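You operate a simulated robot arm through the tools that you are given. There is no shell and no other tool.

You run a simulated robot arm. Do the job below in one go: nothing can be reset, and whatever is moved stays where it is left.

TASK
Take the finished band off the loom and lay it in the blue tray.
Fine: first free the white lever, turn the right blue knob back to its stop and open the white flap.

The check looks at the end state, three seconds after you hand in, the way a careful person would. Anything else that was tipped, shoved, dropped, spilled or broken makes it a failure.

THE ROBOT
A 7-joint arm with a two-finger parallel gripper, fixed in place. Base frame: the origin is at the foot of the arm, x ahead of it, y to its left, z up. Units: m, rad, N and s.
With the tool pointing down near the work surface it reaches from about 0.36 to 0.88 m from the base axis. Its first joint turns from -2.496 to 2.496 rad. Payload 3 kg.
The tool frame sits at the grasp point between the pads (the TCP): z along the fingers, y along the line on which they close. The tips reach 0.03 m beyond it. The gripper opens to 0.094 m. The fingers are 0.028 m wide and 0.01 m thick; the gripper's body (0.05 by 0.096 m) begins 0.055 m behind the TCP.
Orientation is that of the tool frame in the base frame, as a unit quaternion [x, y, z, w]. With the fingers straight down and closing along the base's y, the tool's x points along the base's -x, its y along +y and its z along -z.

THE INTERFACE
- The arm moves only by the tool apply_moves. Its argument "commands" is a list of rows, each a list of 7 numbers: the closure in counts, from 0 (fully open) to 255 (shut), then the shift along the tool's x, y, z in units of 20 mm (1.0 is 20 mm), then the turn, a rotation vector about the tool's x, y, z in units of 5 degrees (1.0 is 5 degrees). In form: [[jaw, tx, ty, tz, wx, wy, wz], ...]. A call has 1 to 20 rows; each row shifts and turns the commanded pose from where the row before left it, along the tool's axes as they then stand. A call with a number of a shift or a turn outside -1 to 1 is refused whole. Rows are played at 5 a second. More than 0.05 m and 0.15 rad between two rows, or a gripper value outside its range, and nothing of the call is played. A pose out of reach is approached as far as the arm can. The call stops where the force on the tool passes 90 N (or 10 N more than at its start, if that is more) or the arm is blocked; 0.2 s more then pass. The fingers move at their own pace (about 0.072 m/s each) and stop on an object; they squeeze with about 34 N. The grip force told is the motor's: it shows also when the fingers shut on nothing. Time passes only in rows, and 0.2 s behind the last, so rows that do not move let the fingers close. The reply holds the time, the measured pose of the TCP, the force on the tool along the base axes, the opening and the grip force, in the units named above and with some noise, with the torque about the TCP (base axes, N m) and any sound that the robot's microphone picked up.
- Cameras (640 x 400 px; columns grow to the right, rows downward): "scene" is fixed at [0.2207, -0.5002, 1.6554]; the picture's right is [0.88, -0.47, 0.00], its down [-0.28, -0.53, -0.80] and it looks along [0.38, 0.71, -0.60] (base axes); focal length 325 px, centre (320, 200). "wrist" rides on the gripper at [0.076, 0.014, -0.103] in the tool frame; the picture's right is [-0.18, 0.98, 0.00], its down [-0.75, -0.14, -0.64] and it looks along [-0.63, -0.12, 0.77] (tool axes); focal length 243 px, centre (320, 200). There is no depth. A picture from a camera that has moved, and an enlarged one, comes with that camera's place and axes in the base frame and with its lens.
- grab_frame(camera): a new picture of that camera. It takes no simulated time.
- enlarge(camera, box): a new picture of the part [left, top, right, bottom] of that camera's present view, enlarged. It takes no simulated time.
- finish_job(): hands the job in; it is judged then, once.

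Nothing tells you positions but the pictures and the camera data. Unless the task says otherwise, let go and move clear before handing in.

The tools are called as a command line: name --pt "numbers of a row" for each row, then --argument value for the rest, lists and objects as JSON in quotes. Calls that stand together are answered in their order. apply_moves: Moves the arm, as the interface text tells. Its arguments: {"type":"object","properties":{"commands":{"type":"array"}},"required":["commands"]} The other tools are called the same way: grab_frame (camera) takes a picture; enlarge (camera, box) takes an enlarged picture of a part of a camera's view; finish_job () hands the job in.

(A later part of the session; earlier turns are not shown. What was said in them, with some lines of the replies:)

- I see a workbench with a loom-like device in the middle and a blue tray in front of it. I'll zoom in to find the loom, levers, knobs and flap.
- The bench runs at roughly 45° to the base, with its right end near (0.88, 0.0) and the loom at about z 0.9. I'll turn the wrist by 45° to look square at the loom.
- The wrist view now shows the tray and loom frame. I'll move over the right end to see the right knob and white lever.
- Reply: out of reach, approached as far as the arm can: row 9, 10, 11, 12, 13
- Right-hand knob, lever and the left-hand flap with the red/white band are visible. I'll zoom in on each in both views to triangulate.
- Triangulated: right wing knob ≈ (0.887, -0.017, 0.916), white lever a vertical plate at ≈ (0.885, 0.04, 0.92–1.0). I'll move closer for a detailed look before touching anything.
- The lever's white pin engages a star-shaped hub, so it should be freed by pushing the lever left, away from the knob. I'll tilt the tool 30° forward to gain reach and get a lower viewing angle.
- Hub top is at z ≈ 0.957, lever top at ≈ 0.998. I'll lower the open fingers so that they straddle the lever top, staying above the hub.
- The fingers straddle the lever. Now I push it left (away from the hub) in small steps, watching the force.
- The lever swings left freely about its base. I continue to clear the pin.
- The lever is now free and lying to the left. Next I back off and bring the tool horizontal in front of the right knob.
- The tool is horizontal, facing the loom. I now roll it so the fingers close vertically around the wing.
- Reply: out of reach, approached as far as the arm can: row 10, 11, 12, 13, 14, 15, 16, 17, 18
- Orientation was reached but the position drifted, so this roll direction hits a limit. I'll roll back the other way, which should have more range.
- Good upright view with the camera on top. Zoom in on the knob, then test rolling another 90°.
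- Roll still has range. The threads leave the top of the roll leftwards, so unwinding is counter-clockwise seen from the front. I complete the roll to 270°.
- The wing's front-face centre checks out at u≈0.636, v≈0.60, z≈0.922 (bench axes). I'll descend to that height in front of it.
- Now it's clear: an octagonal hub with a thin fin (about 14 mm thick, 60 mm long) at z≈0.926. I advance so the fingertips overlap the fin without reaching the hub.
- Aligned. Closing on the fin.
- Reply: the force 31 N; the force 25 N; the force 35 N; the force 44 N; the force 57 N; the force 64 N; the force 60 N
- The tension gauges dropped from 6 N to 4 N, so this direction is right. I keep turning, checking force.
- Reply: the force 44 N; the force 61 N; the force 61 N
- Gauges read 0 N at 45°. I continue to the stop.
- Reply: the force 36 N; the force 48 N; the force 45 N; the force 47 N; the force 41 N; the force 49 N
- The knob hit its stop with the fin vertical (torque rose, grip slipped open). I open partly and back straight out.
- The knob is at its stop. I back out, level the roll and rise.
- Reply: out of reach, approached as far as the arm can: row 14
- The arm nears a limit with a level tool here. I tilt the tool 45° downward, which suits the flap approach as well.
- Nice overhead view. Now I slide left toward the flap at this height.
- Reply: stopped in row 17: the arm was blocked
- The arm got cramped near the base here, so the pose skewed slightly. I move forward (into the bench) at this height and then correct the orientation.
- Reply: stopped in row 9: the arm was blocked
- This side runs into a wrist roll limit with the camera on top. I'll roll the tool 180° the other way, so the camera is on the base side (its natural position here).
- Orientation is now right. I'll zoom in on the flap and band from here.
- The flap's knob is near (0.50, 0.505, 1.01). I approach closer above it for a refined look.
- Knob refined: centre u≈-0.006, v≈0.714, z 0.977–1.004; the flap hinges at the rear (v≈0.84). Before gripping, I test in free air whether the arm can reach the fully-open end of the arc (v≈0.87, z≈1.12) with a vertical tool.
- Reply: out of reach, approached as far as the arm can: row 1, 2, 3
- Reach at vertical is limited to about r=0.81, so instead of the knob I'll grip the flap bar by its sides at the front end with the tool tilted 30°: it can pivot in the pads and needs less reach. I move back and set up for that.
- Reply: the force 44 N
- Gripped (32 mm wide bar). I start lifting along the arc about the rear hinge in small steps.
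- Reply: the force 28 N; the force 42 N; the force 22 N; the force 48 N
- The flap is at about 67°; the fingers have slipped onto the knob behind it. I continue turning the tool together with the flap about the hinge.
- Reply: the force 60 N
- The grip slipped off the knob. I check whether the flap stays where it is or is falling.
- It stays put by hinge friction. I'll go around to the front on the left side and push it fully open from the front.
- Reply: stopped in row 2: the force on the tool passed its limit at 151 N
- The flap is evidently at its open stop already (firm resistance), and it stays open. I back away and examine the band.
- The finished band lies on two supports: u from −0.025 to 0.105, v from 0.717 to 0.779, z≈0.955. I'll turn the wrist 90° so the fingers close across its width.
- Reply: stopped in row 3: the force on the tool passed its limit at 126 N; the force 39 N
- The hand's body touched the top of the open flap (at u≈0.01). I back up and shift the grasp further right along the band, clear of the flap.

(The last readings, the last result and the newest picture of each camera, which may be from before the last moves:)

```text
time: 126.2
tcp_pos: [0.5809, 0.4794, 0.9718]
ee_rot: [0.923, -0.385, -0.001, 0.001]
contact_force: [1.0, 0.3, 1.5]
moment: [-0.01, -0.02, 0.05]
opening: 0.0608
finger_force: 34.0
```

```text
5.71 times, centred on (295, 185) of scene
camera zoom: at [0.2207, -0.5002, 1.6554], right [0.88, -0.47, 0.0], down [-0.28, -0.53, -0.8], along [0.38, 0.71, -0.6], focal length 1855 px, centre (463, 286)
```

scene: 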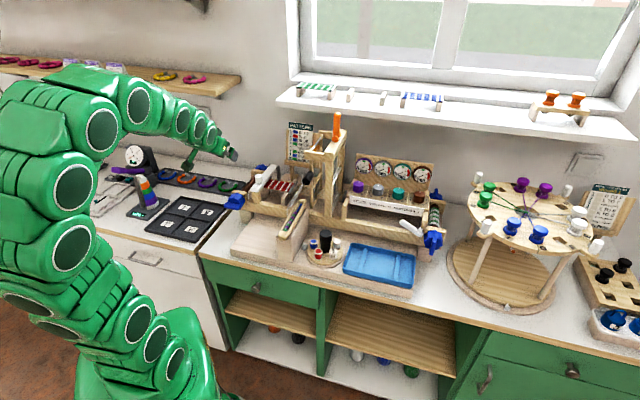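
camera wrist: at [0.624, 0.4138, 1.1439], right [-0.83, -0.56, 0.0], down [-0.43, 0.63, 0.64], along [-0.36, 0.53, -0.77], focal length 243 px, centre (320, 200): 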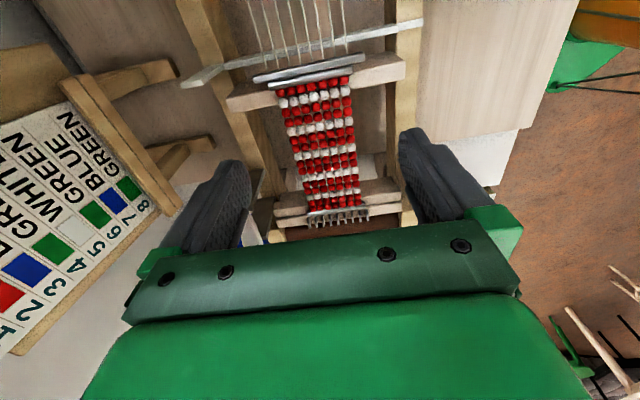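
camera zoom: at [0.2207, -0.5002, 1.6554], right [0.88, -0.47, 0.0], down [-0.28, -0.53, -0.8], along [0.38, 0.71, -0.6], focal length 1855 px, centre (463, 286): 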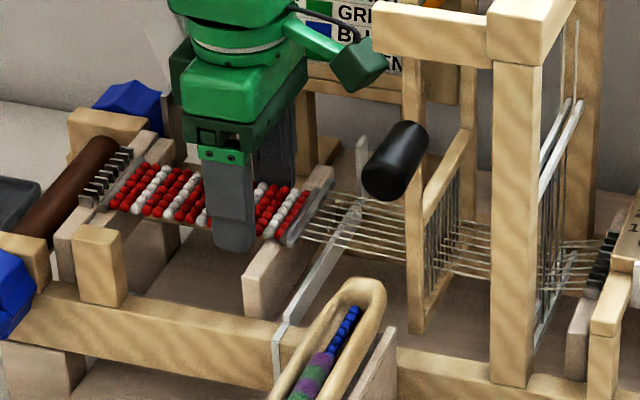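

The grip holds at 60.8 mm with 34 N. I lift the band slightly and check.

apply_moves --pt "140 0 0 0 0 0 0" --pt "140 0 0 -0.3 0 0 0" --pt "140 0 0 -0.3 0 0 0" --pt "140 0 0 -0.4 0 0 0" --pt "140 0 0 0 0 0 0"

enlarge --camera "wrist" --box '[180, 40, 460, 250]'

enlarge --camera "scene" --box '[255, 150, 335, 220]'

```text
time: 127.5
tcp_pos: [0.5812, 0.477, 0.9919]
ee_rot: [0.923, -0.384, -0.001, 0.001]
contact_force: [-0.4, -0.5, 0.1]
moment: [-0.07, -0.03, 0.02]
opening: 0.0607
finger_force: 34.6
```

```text
1.90 times, centred on (320, 145) of wrist
camera zoom: at [0.6239, 0.4136, 1.0946], right [-0.83, -0.56, 0.0], down [-0.43, 0.64, 0.64], along [-0.36, 0.53, -0.77], focal length 462 px, centre (320, 305)
```

zoom: 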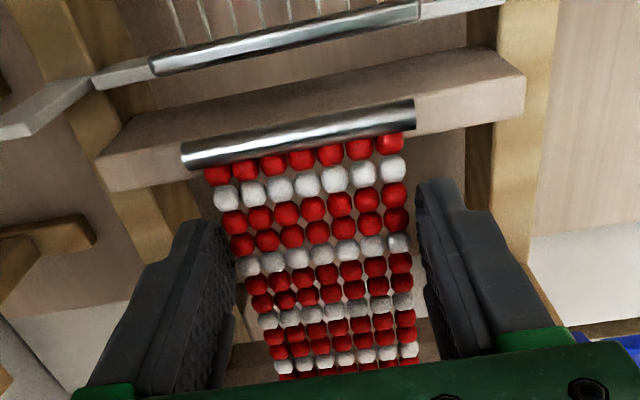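

```text
5.71 times, centred on (295, 185) of scene
camera zoom: at [0.2207, -0.5002, 1.6554], right [0.88, -0.47, 0.0], down [-0.28, -0.53, -0.8], along [0.38, 0.71, -0.6], focal length 1855 px, centre (463, 286)
```

zoom: 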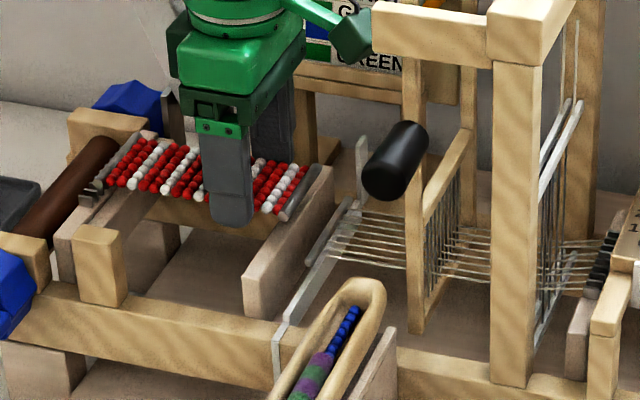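

The band came off cleanly and rigidly; the thread rod stayed with the loom. I lift and pull it toward the front, away from the flap.

apply_moves --pt "140 0 0 -0.6 0 0 0" --pt "140 0 0.3 -0.6 0 0 0" --pt "140 0 0.8 -0.5 0 0 0" --pt "140 0 0.8 -0.5 0 0 0" --pt "140 0 0.8 -0.6 0 0 0" --pt "140 0 0.8 -0.8 0 0 0" --pt "140 0 0.8 -0.9 0 0 0" --pt "140 0 0.8 -0.9 0 0 0" --pt "140 0 0.8 -0.9 0 0 0" --pt "140 0 0.8 -0.9 0 0 0" --pt "140 0 0.8 -0.9 0 0 0" --pt "140 0 0.8 -0.9 0 0 0" --pt "140 0 0.8 -0.9 0 0 0" --pt "140 0 0 0 0 0 0"

grab_frame --camera "wrist"

grab_frame --camera "scene"

```text
time: 130.4
tcp_pos: [0.4545, 0.3499, 1.1902]
ee_rot: [0.923, -0.384, -0.001, 0.001]
contact_force: [0.6, 0.0, -0.2]
moment: [-0.01, -0.03, 0.0]
opening: 0.0606
finger_force: 34.1
```

```text
taken
camera wrist: at [0.4963, 0.2854, 1.2934], right [-0.83, -0.56, 0.0], down [-0.43, 0.64, 0.64], along [-0.36, 0.53, -0.77], focal length 243 px, centre (320, 200)
```

wrist: 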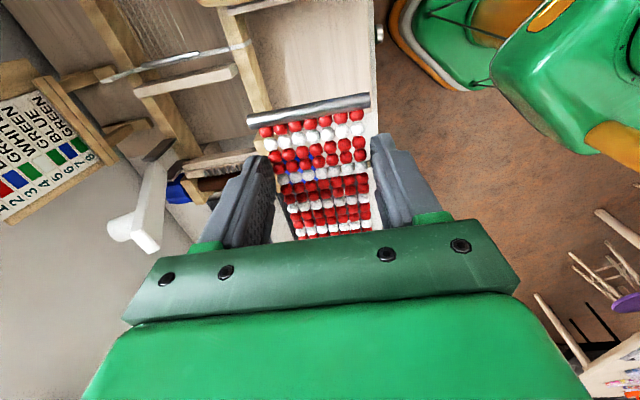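

```text
taken
```

scene: 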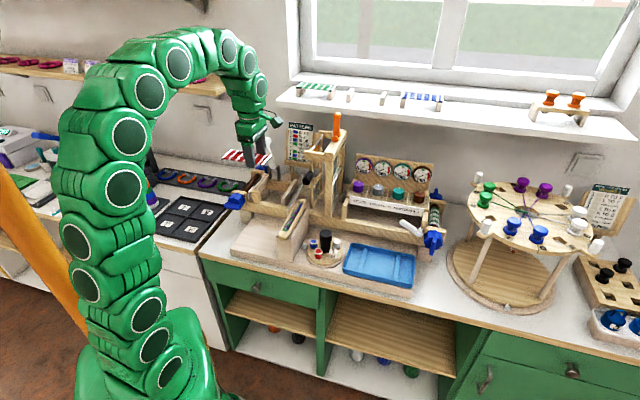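

The band is securely held. I turn the wrist 180° (needed for roll range at the tray) in free space in front of the loom.

apply_moves --pt "140 0.3 0.8 0 0 0 0" --pt "140 0.3 0.8 0 0 0 0" --pt "140 0 0 0 0 0 1" --pt "140 0 0 0 0 0 1" --pt "140 0 0 0 0 0 1" --pt "140 0 0 0 0 0 1" --pt "140 0 0 0 0 0 1" --pt "140 0 0 0 0 0 1" --pt "140 0 0 0 0 0 1" --pt "140 0 0 0 0 0 1" --pt "140 0 0 0 0 0 1" --pt "140 0 0 0 0 0 1" --pt "140 0 0 0 0 0 1" --pt "140 0 0 0 0 0 1" --pt "140 0 0 0 0 0 1" --pt "140 0 0 0 0 0 1" --pt "140 0 0 0 0 0 1" --pt "140 0 0 0 0 0 1" --pt "140 0 0 0 0 0 1" --pt "140 0 0 0 0 0 1"

apply_moves --pt "140 0 0 0 0 0 1" --pt "140 0 0 0 0 0 1" --pt "140 0 0 0 0 0 1" --pt "140 0 0 0 0 0 1" --pt "140 0 0 0 0 0 1" --pt "140 0 0 0 0 0 1" --pt "140 0 0 0 0 0 1" --pt "140 0 0 0 0 0 1" --pt "140 0 0 0 0 0 1" --pt "140 0 0 0 0 0 1" --pt "140 0 0 0 0 0 1" --pt "140 0 0 0 0 0 1" --pt "140 0 0 0 0 0 1" --pt "140 0 0 0 0 0 1" --pt "140 0 0 0 0 0 1" --pt "140 0 0 0 0 0 1" --pt "140 0 0 0 0 0 1" --pt "140 0 0 0 0 0 1" --pt "140 0 0 0 0 0 0"

grab_frame --camera "wrist"

grab_frame --camera "scene"

```text
time: 134.7
tcp_pos: [0.4369, 0.3181, 1.1912]
ee_rot: [-0.381, 0.925, -0.001, -0.001]
contact_force: [0.4, -1.1, -0.2]
moment: [0.01, -0.02, 0.03]
opening: 0.0609
finger_force: 33.7
```

```text
time: 138.7
tcp_pos: [0.4386, 0.3188, 1.1912]
ee_rot: [0.385, 0.923, -0.002, -0.001]
contact_force: [0.2, -0.8, -0.6]
moment: [0.02, -0.01, -0.02]
opening: 0.0607
finger_force: 34.0
```

```text
taken
camera wrist: at [0.3942, 0.3833, 1.2927], right [0.83, 0.56, 0.0], down [0.43, -0.63, 0.64], along [0.36, -0.53, -0.77], focal length 243 px, centre (320, 200)
```

wrist: 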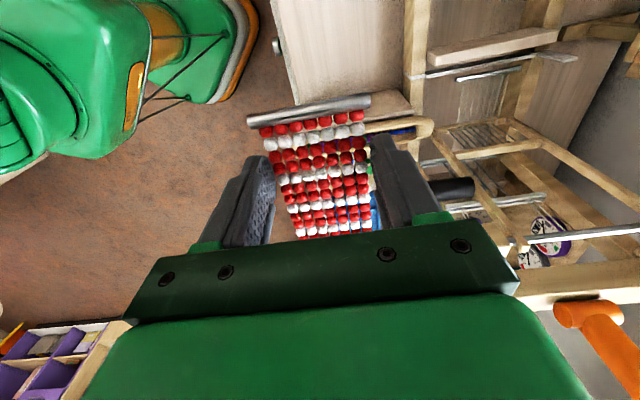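

```text
taken
```

scene: 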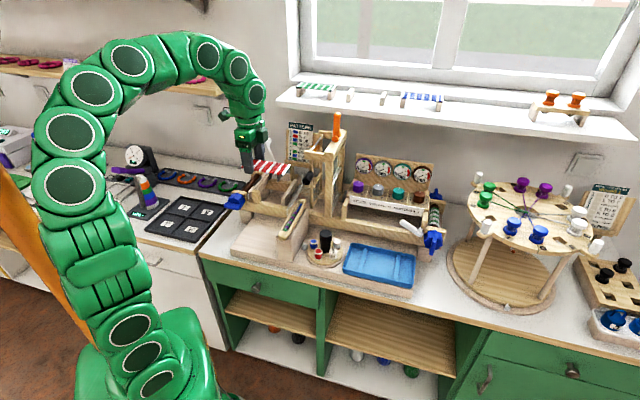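

apply_moves --pt "140 -1 0 0 0 0 0" --pt "140 -1 0 0 0 0 0" --pt "140 -1 0 0 0 0 0" --pt "140 -1 0 0 0 0 0" --pt "140 -1 0 0 0 0 0" --pt "140 -1 0 0 0 0 0" --pt "140 -1 0 0 0 0 0" --pt "140 -1 0 0 0 0 0" --pt "140 -1 0 0 0 0 0" --pt "140 -1 0 0 0 0 0" --pt "140 -1 0 0 0 0 0" --pt "140 -1 0 0 0 0 0" --pt "140 0 0 0 0 0 0"

grab_frame --camera "wrist"

enlarge --camera "scene" --box '[290, 150, 450, 310]'

```text
time: 141.4
tcp_pos: [0.6076, 0.1478, 1.1915]
ee_rot: [0.384, 0.923, -0.001, -0.001]
contact_force: [0.0, 0.5, -0.8]
moment: [0.0, 0.04, -0.04]
opening: 0.0606
finger_force: 33.5
```

```text
taken
camera wrist: at [0.5636, 0.2117, 1.2937], right [0.83, 0.56, 0.0], down [0.43, -0.63, 0.64], along [0.36, -0.53, -0.77], focal length 243 px, centre (320, 200)
```

wrist: 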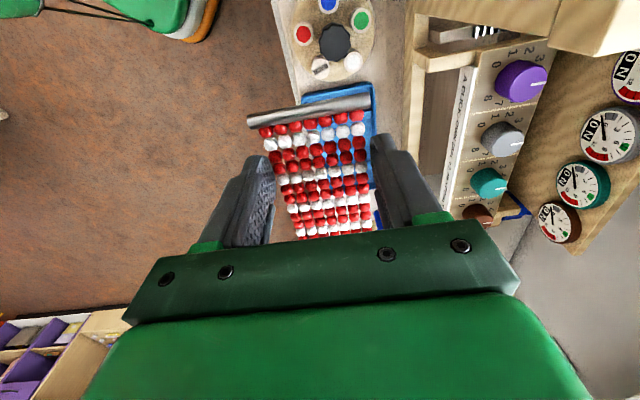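

```text
2.50 times, centred on (370, 230) of scene
camera zoom: at [0.2207, -0.5002, 1.6554], right [0.88, -0.47, 0.0], down [-0.28, -0.53, -0.8], along [0.38, 0.71, -0.6], focal length 811 px, centre (195, 125)
```

zoom: 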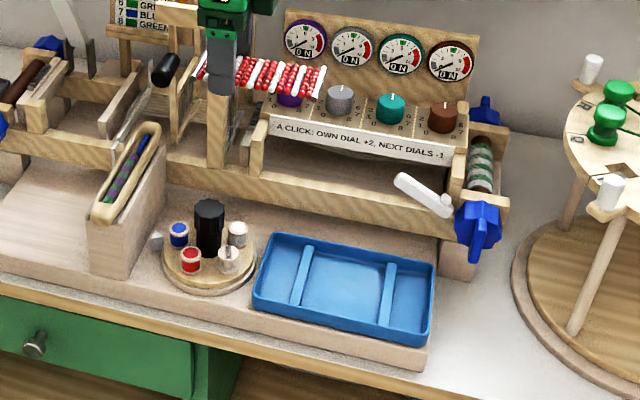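

Tray centre estimated at u≈0.485, v≈0.548, rim z≈0.857. I move above it so the band's centre is over the tray's centre.

apply_moves --pt "140 -0.9 0.1 0 0 0 0" --pt "140 -0.9 0.1 0 0 0 0" --pt "140 -0.9 0.1 0 0 0 0" --pt "140 -0.9 0.1 0 0 0 0" --pt "140 -0.9 0.1 0 0 0 0" --pt "140 -0.9 0.1 0 0 0 0" --pt "140 -0.9 0.1 0 0 0 0" --pt "140 0 0 1 0 0 0" --pt "140 0 0 1 0 0 0" --pt "140 0 0 1 0 0 0" --pt "140 0 0 1 0 0 0" --pt "140 0 0 1 0 0 0" --pt "140 0 0 1 0 0 0" --pt "140 0 0 1 0 0 0" --pt "140 0 0 1 0 0 0" --pt "140 0 0 1 0 0 0" --pt "140 0 0 0 0 0 0"

grab_frame --camera "wrist"

enlarge --camera "scene" --box '[320, 200, 460, 310]'

```text
time: 145.1
tcp_pos: [0.705, 0.0682, 1.0095]
ee_rot: [0.384, 0.923, -0.002, 0.0]
contact_force: [0.0, -0.4, -0.1]
moment: [0.05, 0.04, 0.0]
opening: 0.0609
finger_force: 33.7
```

```text
taken
camera wrist: at [0.6614, 0.1325, 1.1121], right [0.83, 0.56, 0.0], down [0.43, -0.63, 0.64], along [0.36, -0.53, -0.77], focal length 243 px, centre (320, 200)
```

wrist: 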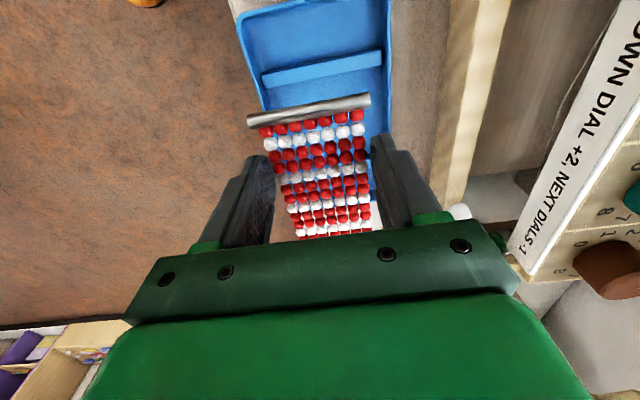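

```text
3.64 times, centred on (390, 255) of scene
camera zoom: at [0.2207, -0.5002, 1.6554], right [0.88, -0.47, 0.0], down [-0.28, -0.53, -0.8], along [0.38, 0.71, -0.6], focal length 1180 px, centre (66, 0)
```

zoom: 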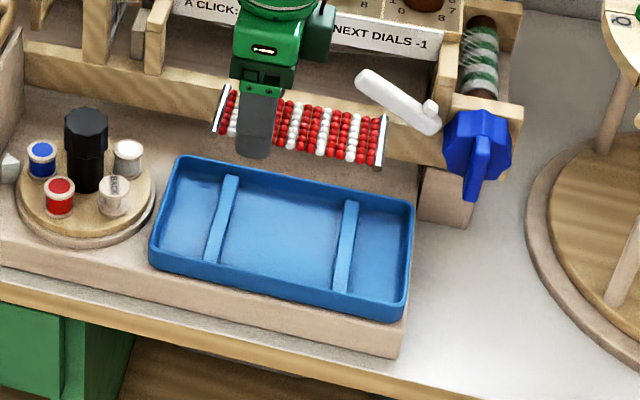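

The band is well centred over the tray's ridges. I lower it, slowing near the tray.

apply_moves --pt "140 -0.1 0.15 0.8 0 0 0" --pt "140 0 0 0.8 0 0 0" --pt "140 0 0 0.8 0 0 0" --pt "140 0 0 0.8 0 0 0" --pt "140 0 0 0.8 0 0 0" --pt "140 0 0 0.8 0 0 0" --pt "140 0 0 0.7 0 0 0" --pt "140 0 0 0 0 0 0"

grab_frame --camera "wrist"

enlarge --camera "scene" --box '[320, 200, 460, 310]'

```text
time: 146.8
tcp_pos: [0.7081, 0.0685, 0.9002]
ee_rot: [0.385, 0.923, -0.002, 0.0]
contact_force: [-0.3, -0.5, -0.4]
moment: [0.0, 0.01, 0.0]
opening: 0.0606
finger_force: 33.9
```

```text
taken
camera wrist: at [0.6638, 0.1329, 1.003], right [0.83, 0.56, 0.0], down [0.43, -0.63, 0.64], along [0.36, -0.53, -0.77], focal length 243 px, centre (320, 200)
```

wrist: 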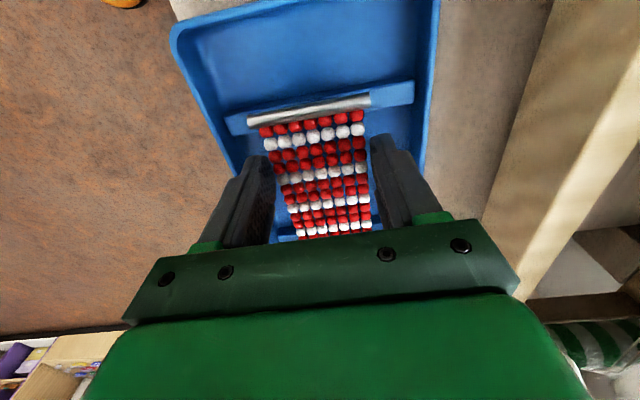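

```text
3.64 times, centred on (390, 255) of scene
camera zoom: at [0.2207, -0.5002, 1.6554], right [0.88, -0.47, 0.0], down [-0.28, -0.53, -0.8], along [0.38, 0.71, -0.6], focal length 1180 px, centre (66, 0)
```

zoom: 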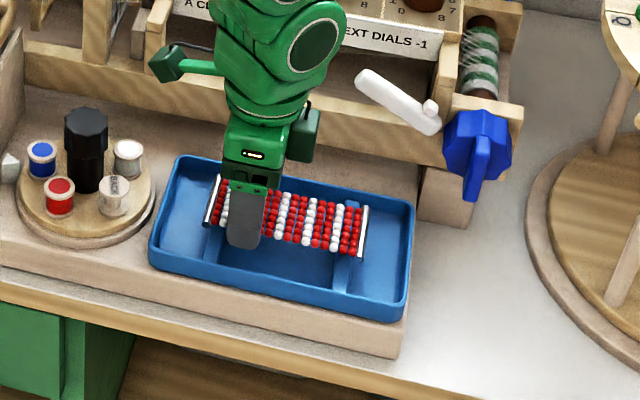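

apply_moves --pt "140 0 0 0.3 0 0 0" --pt "140 0 0 0.3 0 0 0" --pt "140 0 0 0.3 0 0 0" --pt "140 0 0 0.3 0 0 0" --pt "140 0 0 0 0 0 0"

enlarge --camera "scene" --box '[340, 225, 430, 300]'

grab_frame --camera "wrist"

```text
time: 148.1
tcp_pos: [0.709, 0.0686, 0.8773]
ee_rot: [0.385, 0.923, -0.001, 0.001]
contact_force: [-1.5, -6.2, 30.1]
moment: [-0.16, 0.04, -0.01]
opening: 0.0607
finger_force: 34.3
```

```text
5.33 times, centred on (385, 262) of scene
camera zoom: at [0.2207, -0.5002, 1.6554], right [0.88, -0.47, 0.0], down [-0.28, -0.53, -0.8], along [0.38, 0.71, -0.6], focal length 1731 px, centre (-27, -133)
```

zoom: 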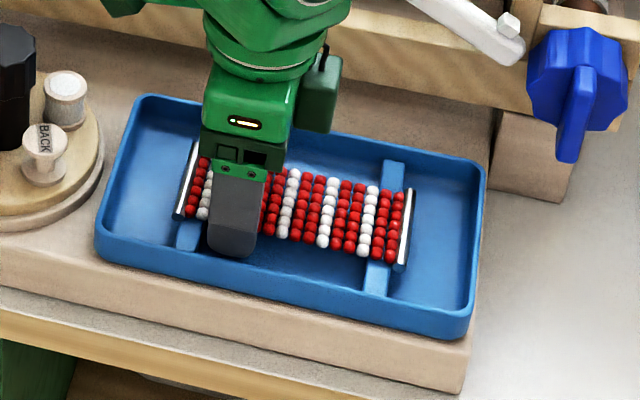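

```text
taken
camera wrist: at [0.6643, 0.1331, 0.9801], right [0.83, 0.56, 0.0], down [0.43, -0.63, 0.64], along [0.36, -0.53, -0.77], focal length 243 px, centre (320, 200)
```

wrist: 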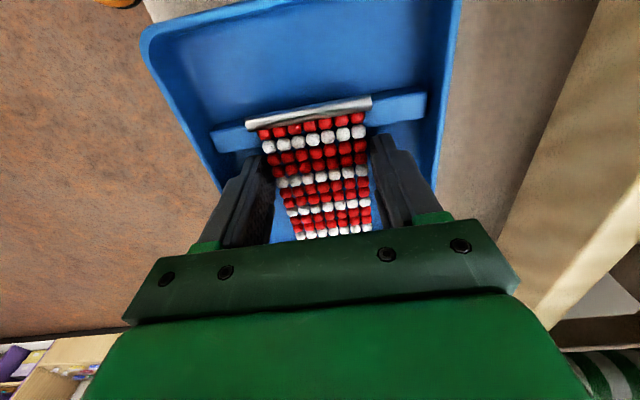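

The band (or tips) touched down. I relieve the pressure, open slightly and lift straight out.

apply_moves --pt "140 0 0 -0.06 0 0 0" --pt "140 0 0 0 0 0 0"

apply_moves --pt "75 0 0 0 0 0 0" --pt "65 0 0 0 0 0 0" --pt "65 0 0 0 0 0 0"

enlarge --camera "scene" --box '[340, 225, 430, 300]'

enlarge --camera "wrist" --box '[180, 60, 460, 250]'

```text
time: 148.7
tcp_pos: [0.7086, 0.0698, 0.8765]
ee_rot: [0.384, 0.924, -0.002, 0.0]
contact_force: [4.6, -2.3, 13.8]
moment: [-0.17, -0.49, -0.06]
opening: 0.0609
finger_force: 34.2
```

```text
time: 149.4
tcp_pos: [0.7093, 0.0694, 0.8783]
ee_rot: [0.384, 0.923, -0.002, -0.001]
contact_force: [-0.4, 0.7, 0.5]
moment: [0.02, -0.04, 0.02]
opening: 0.0701
finger_force: 0.0
```

```text
5.33 times, centred on (385, 262) of scene
camera zoom: at [0.2207, -0.5002, 1.6554], right [0.88, -0.47, 0.0], down [-0.28, -0.53, -0.8], along [0.38, 0.71, -0.6], focal length 1731 px, centre (-27, -133)
```

zoom: 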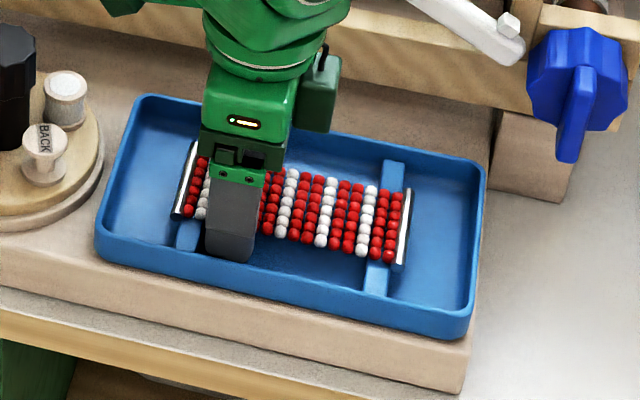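

```text
2.11 times, centred on (320, 155) of wrist
camera zoom: at [0.6642, 0.1336, 0.9803], right [0.83, 0.56, 0.0], down [0.43, -0.63, 0.64], along [0.36, -0.53, -0.77], focal length 511 px, centre (320, 295)
```

zoom: 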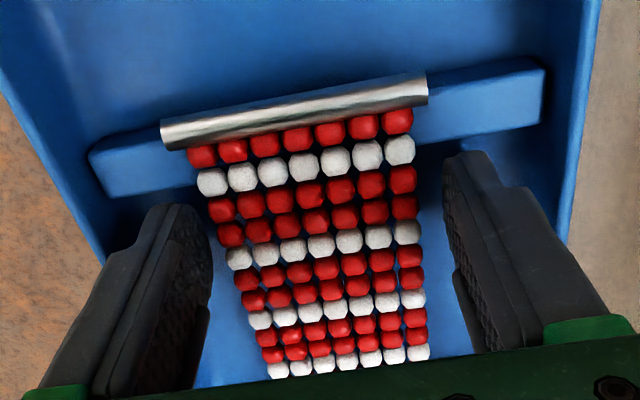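

Released; the band rests on the tray's two ridges. I lift straight up and clear.

apply_moves --pt "65 0 0 -0.4 0 0 0" --pt "65 0 0 -0.6 0 0 0" --pt "65 0 0 -1 0 0 0" --pt "65 0 0 -1 0 0 0" --pt "65 0 0 -1 0 0 0" --pt "65 0 0 -1 0 0 0" --pt "65 0 0 -1 0 0 0" --pt "65 0 0 -1 0 0 0" --pt "65 0 0 -1 0 0 0" --pt "65 0 0 -1 0 0 0" --pt "65 0 0 -1 0 0 0" --pt "65 0 0 -1 0 0 0" --pt "65 0 -1 -1 0 0 0" --pt "65 0 -1 -1 0 0 0" --pt "65 0 -1 -1 0 0 0" --pt "65 0 -1 -1 0 0 0" --pt "65 0 -1 -1 0 0 0" --pt "65 0 -1 0 0 0 0" --pt "65 0 0 0 0 0 0"

grab_frame --camera "scene"

enlarge --camera "scene" --box '[320, 170, 460, 310]'

enlarge --camera "scene" --box '[220, 120, 360, 260]'

```text
time: 153.4
tcp_pos: [0.625, -0.0142, 1.1994]
ee_rot: [0.384, 0.923, -0.002, 0.0]
contact_force: [0.8, 0.1, -0.4]
moment: [-0.03, 0.0, 0.0]
opening: 0.0701
finger_force: 0.1
```

```text
taken
```

scene: 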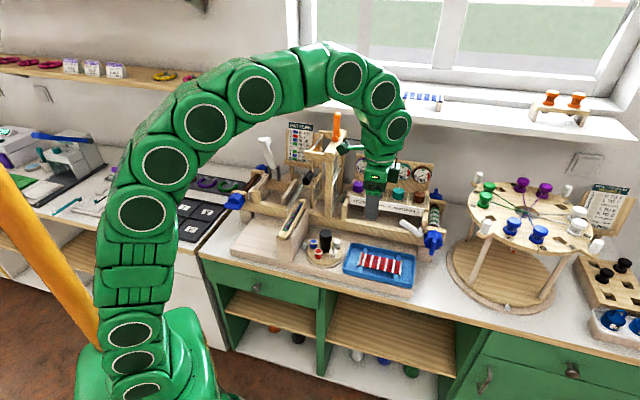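

```text
2.86 times, centred on (390, 240) of scene
camera zoom: at [0.2207, -0.5002, 1.6554], right [0.88, -0.47, 0.0], down [-0.28, -0.53, -0.8], along [0.38, 0.71, -0.6], focal length 927 px, centre (120, 86)
```

zoom: 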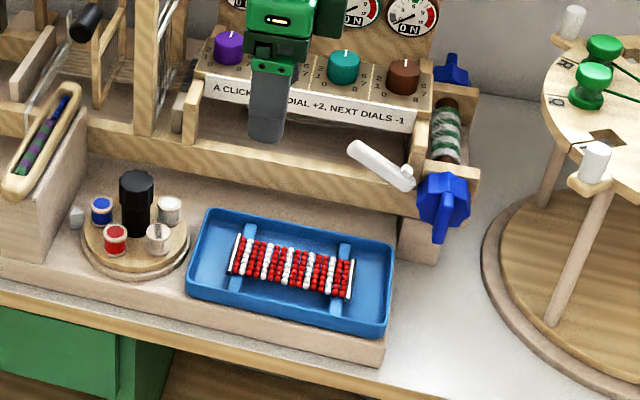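

```text
2.86 times, centred on (290, 190) of scene
camera zoom: at [0.2207, -0.5002, 1.6554], right [0.88, -0.47, 0.0], down [-0.28, -0.53, -0.8], along [0.38, 0.71, -0.6], focal length 927 px, centre (406, 229)
```

zoom: 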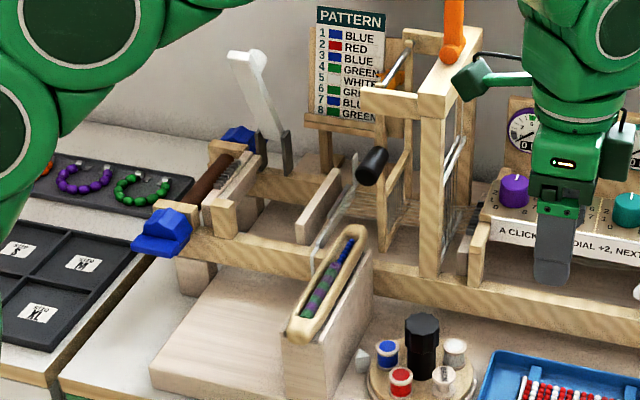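

The red and white band lies flat in the blue tray, across its two ridges. The white lever is free, the right knob is turned back to its stop with the gauges at 0 N, and the flap stands open. I see nothing else out of place, and the arm is clear, so I'm handing in.

finish_job

```text
The job is handed in.
```

The finished red and white band is off the loom and lying flat in the blue tray, and I've handed the job in. I don't have the check's verdict.

- **White lever:** swung clear of the right knob's hub, and it stays there.
- **Right blue knob:** turned back about 90° to its stop; all four tension gauges read 0 N.
- **White flap:** open and standing on its own at about 75°, where it met firm resistance, so I took that as its stop.
- **Band:** it lifted off in one piece. The rod carrying the warp threads stayed on the loom and dropped a little onto the metal strip beside it.

Two hard contacts happened along the way, both on the flap:

- **Pushing it:** I pressed it against its stop from the front with about 150 N.
- **Lowering the gripper:** its body came down on the flap's top edge with about 125 N.

The flap looked unchanged after both. In the final pictures nothing else looked moved, tipped or broken, and the arm was clear when I handed in.
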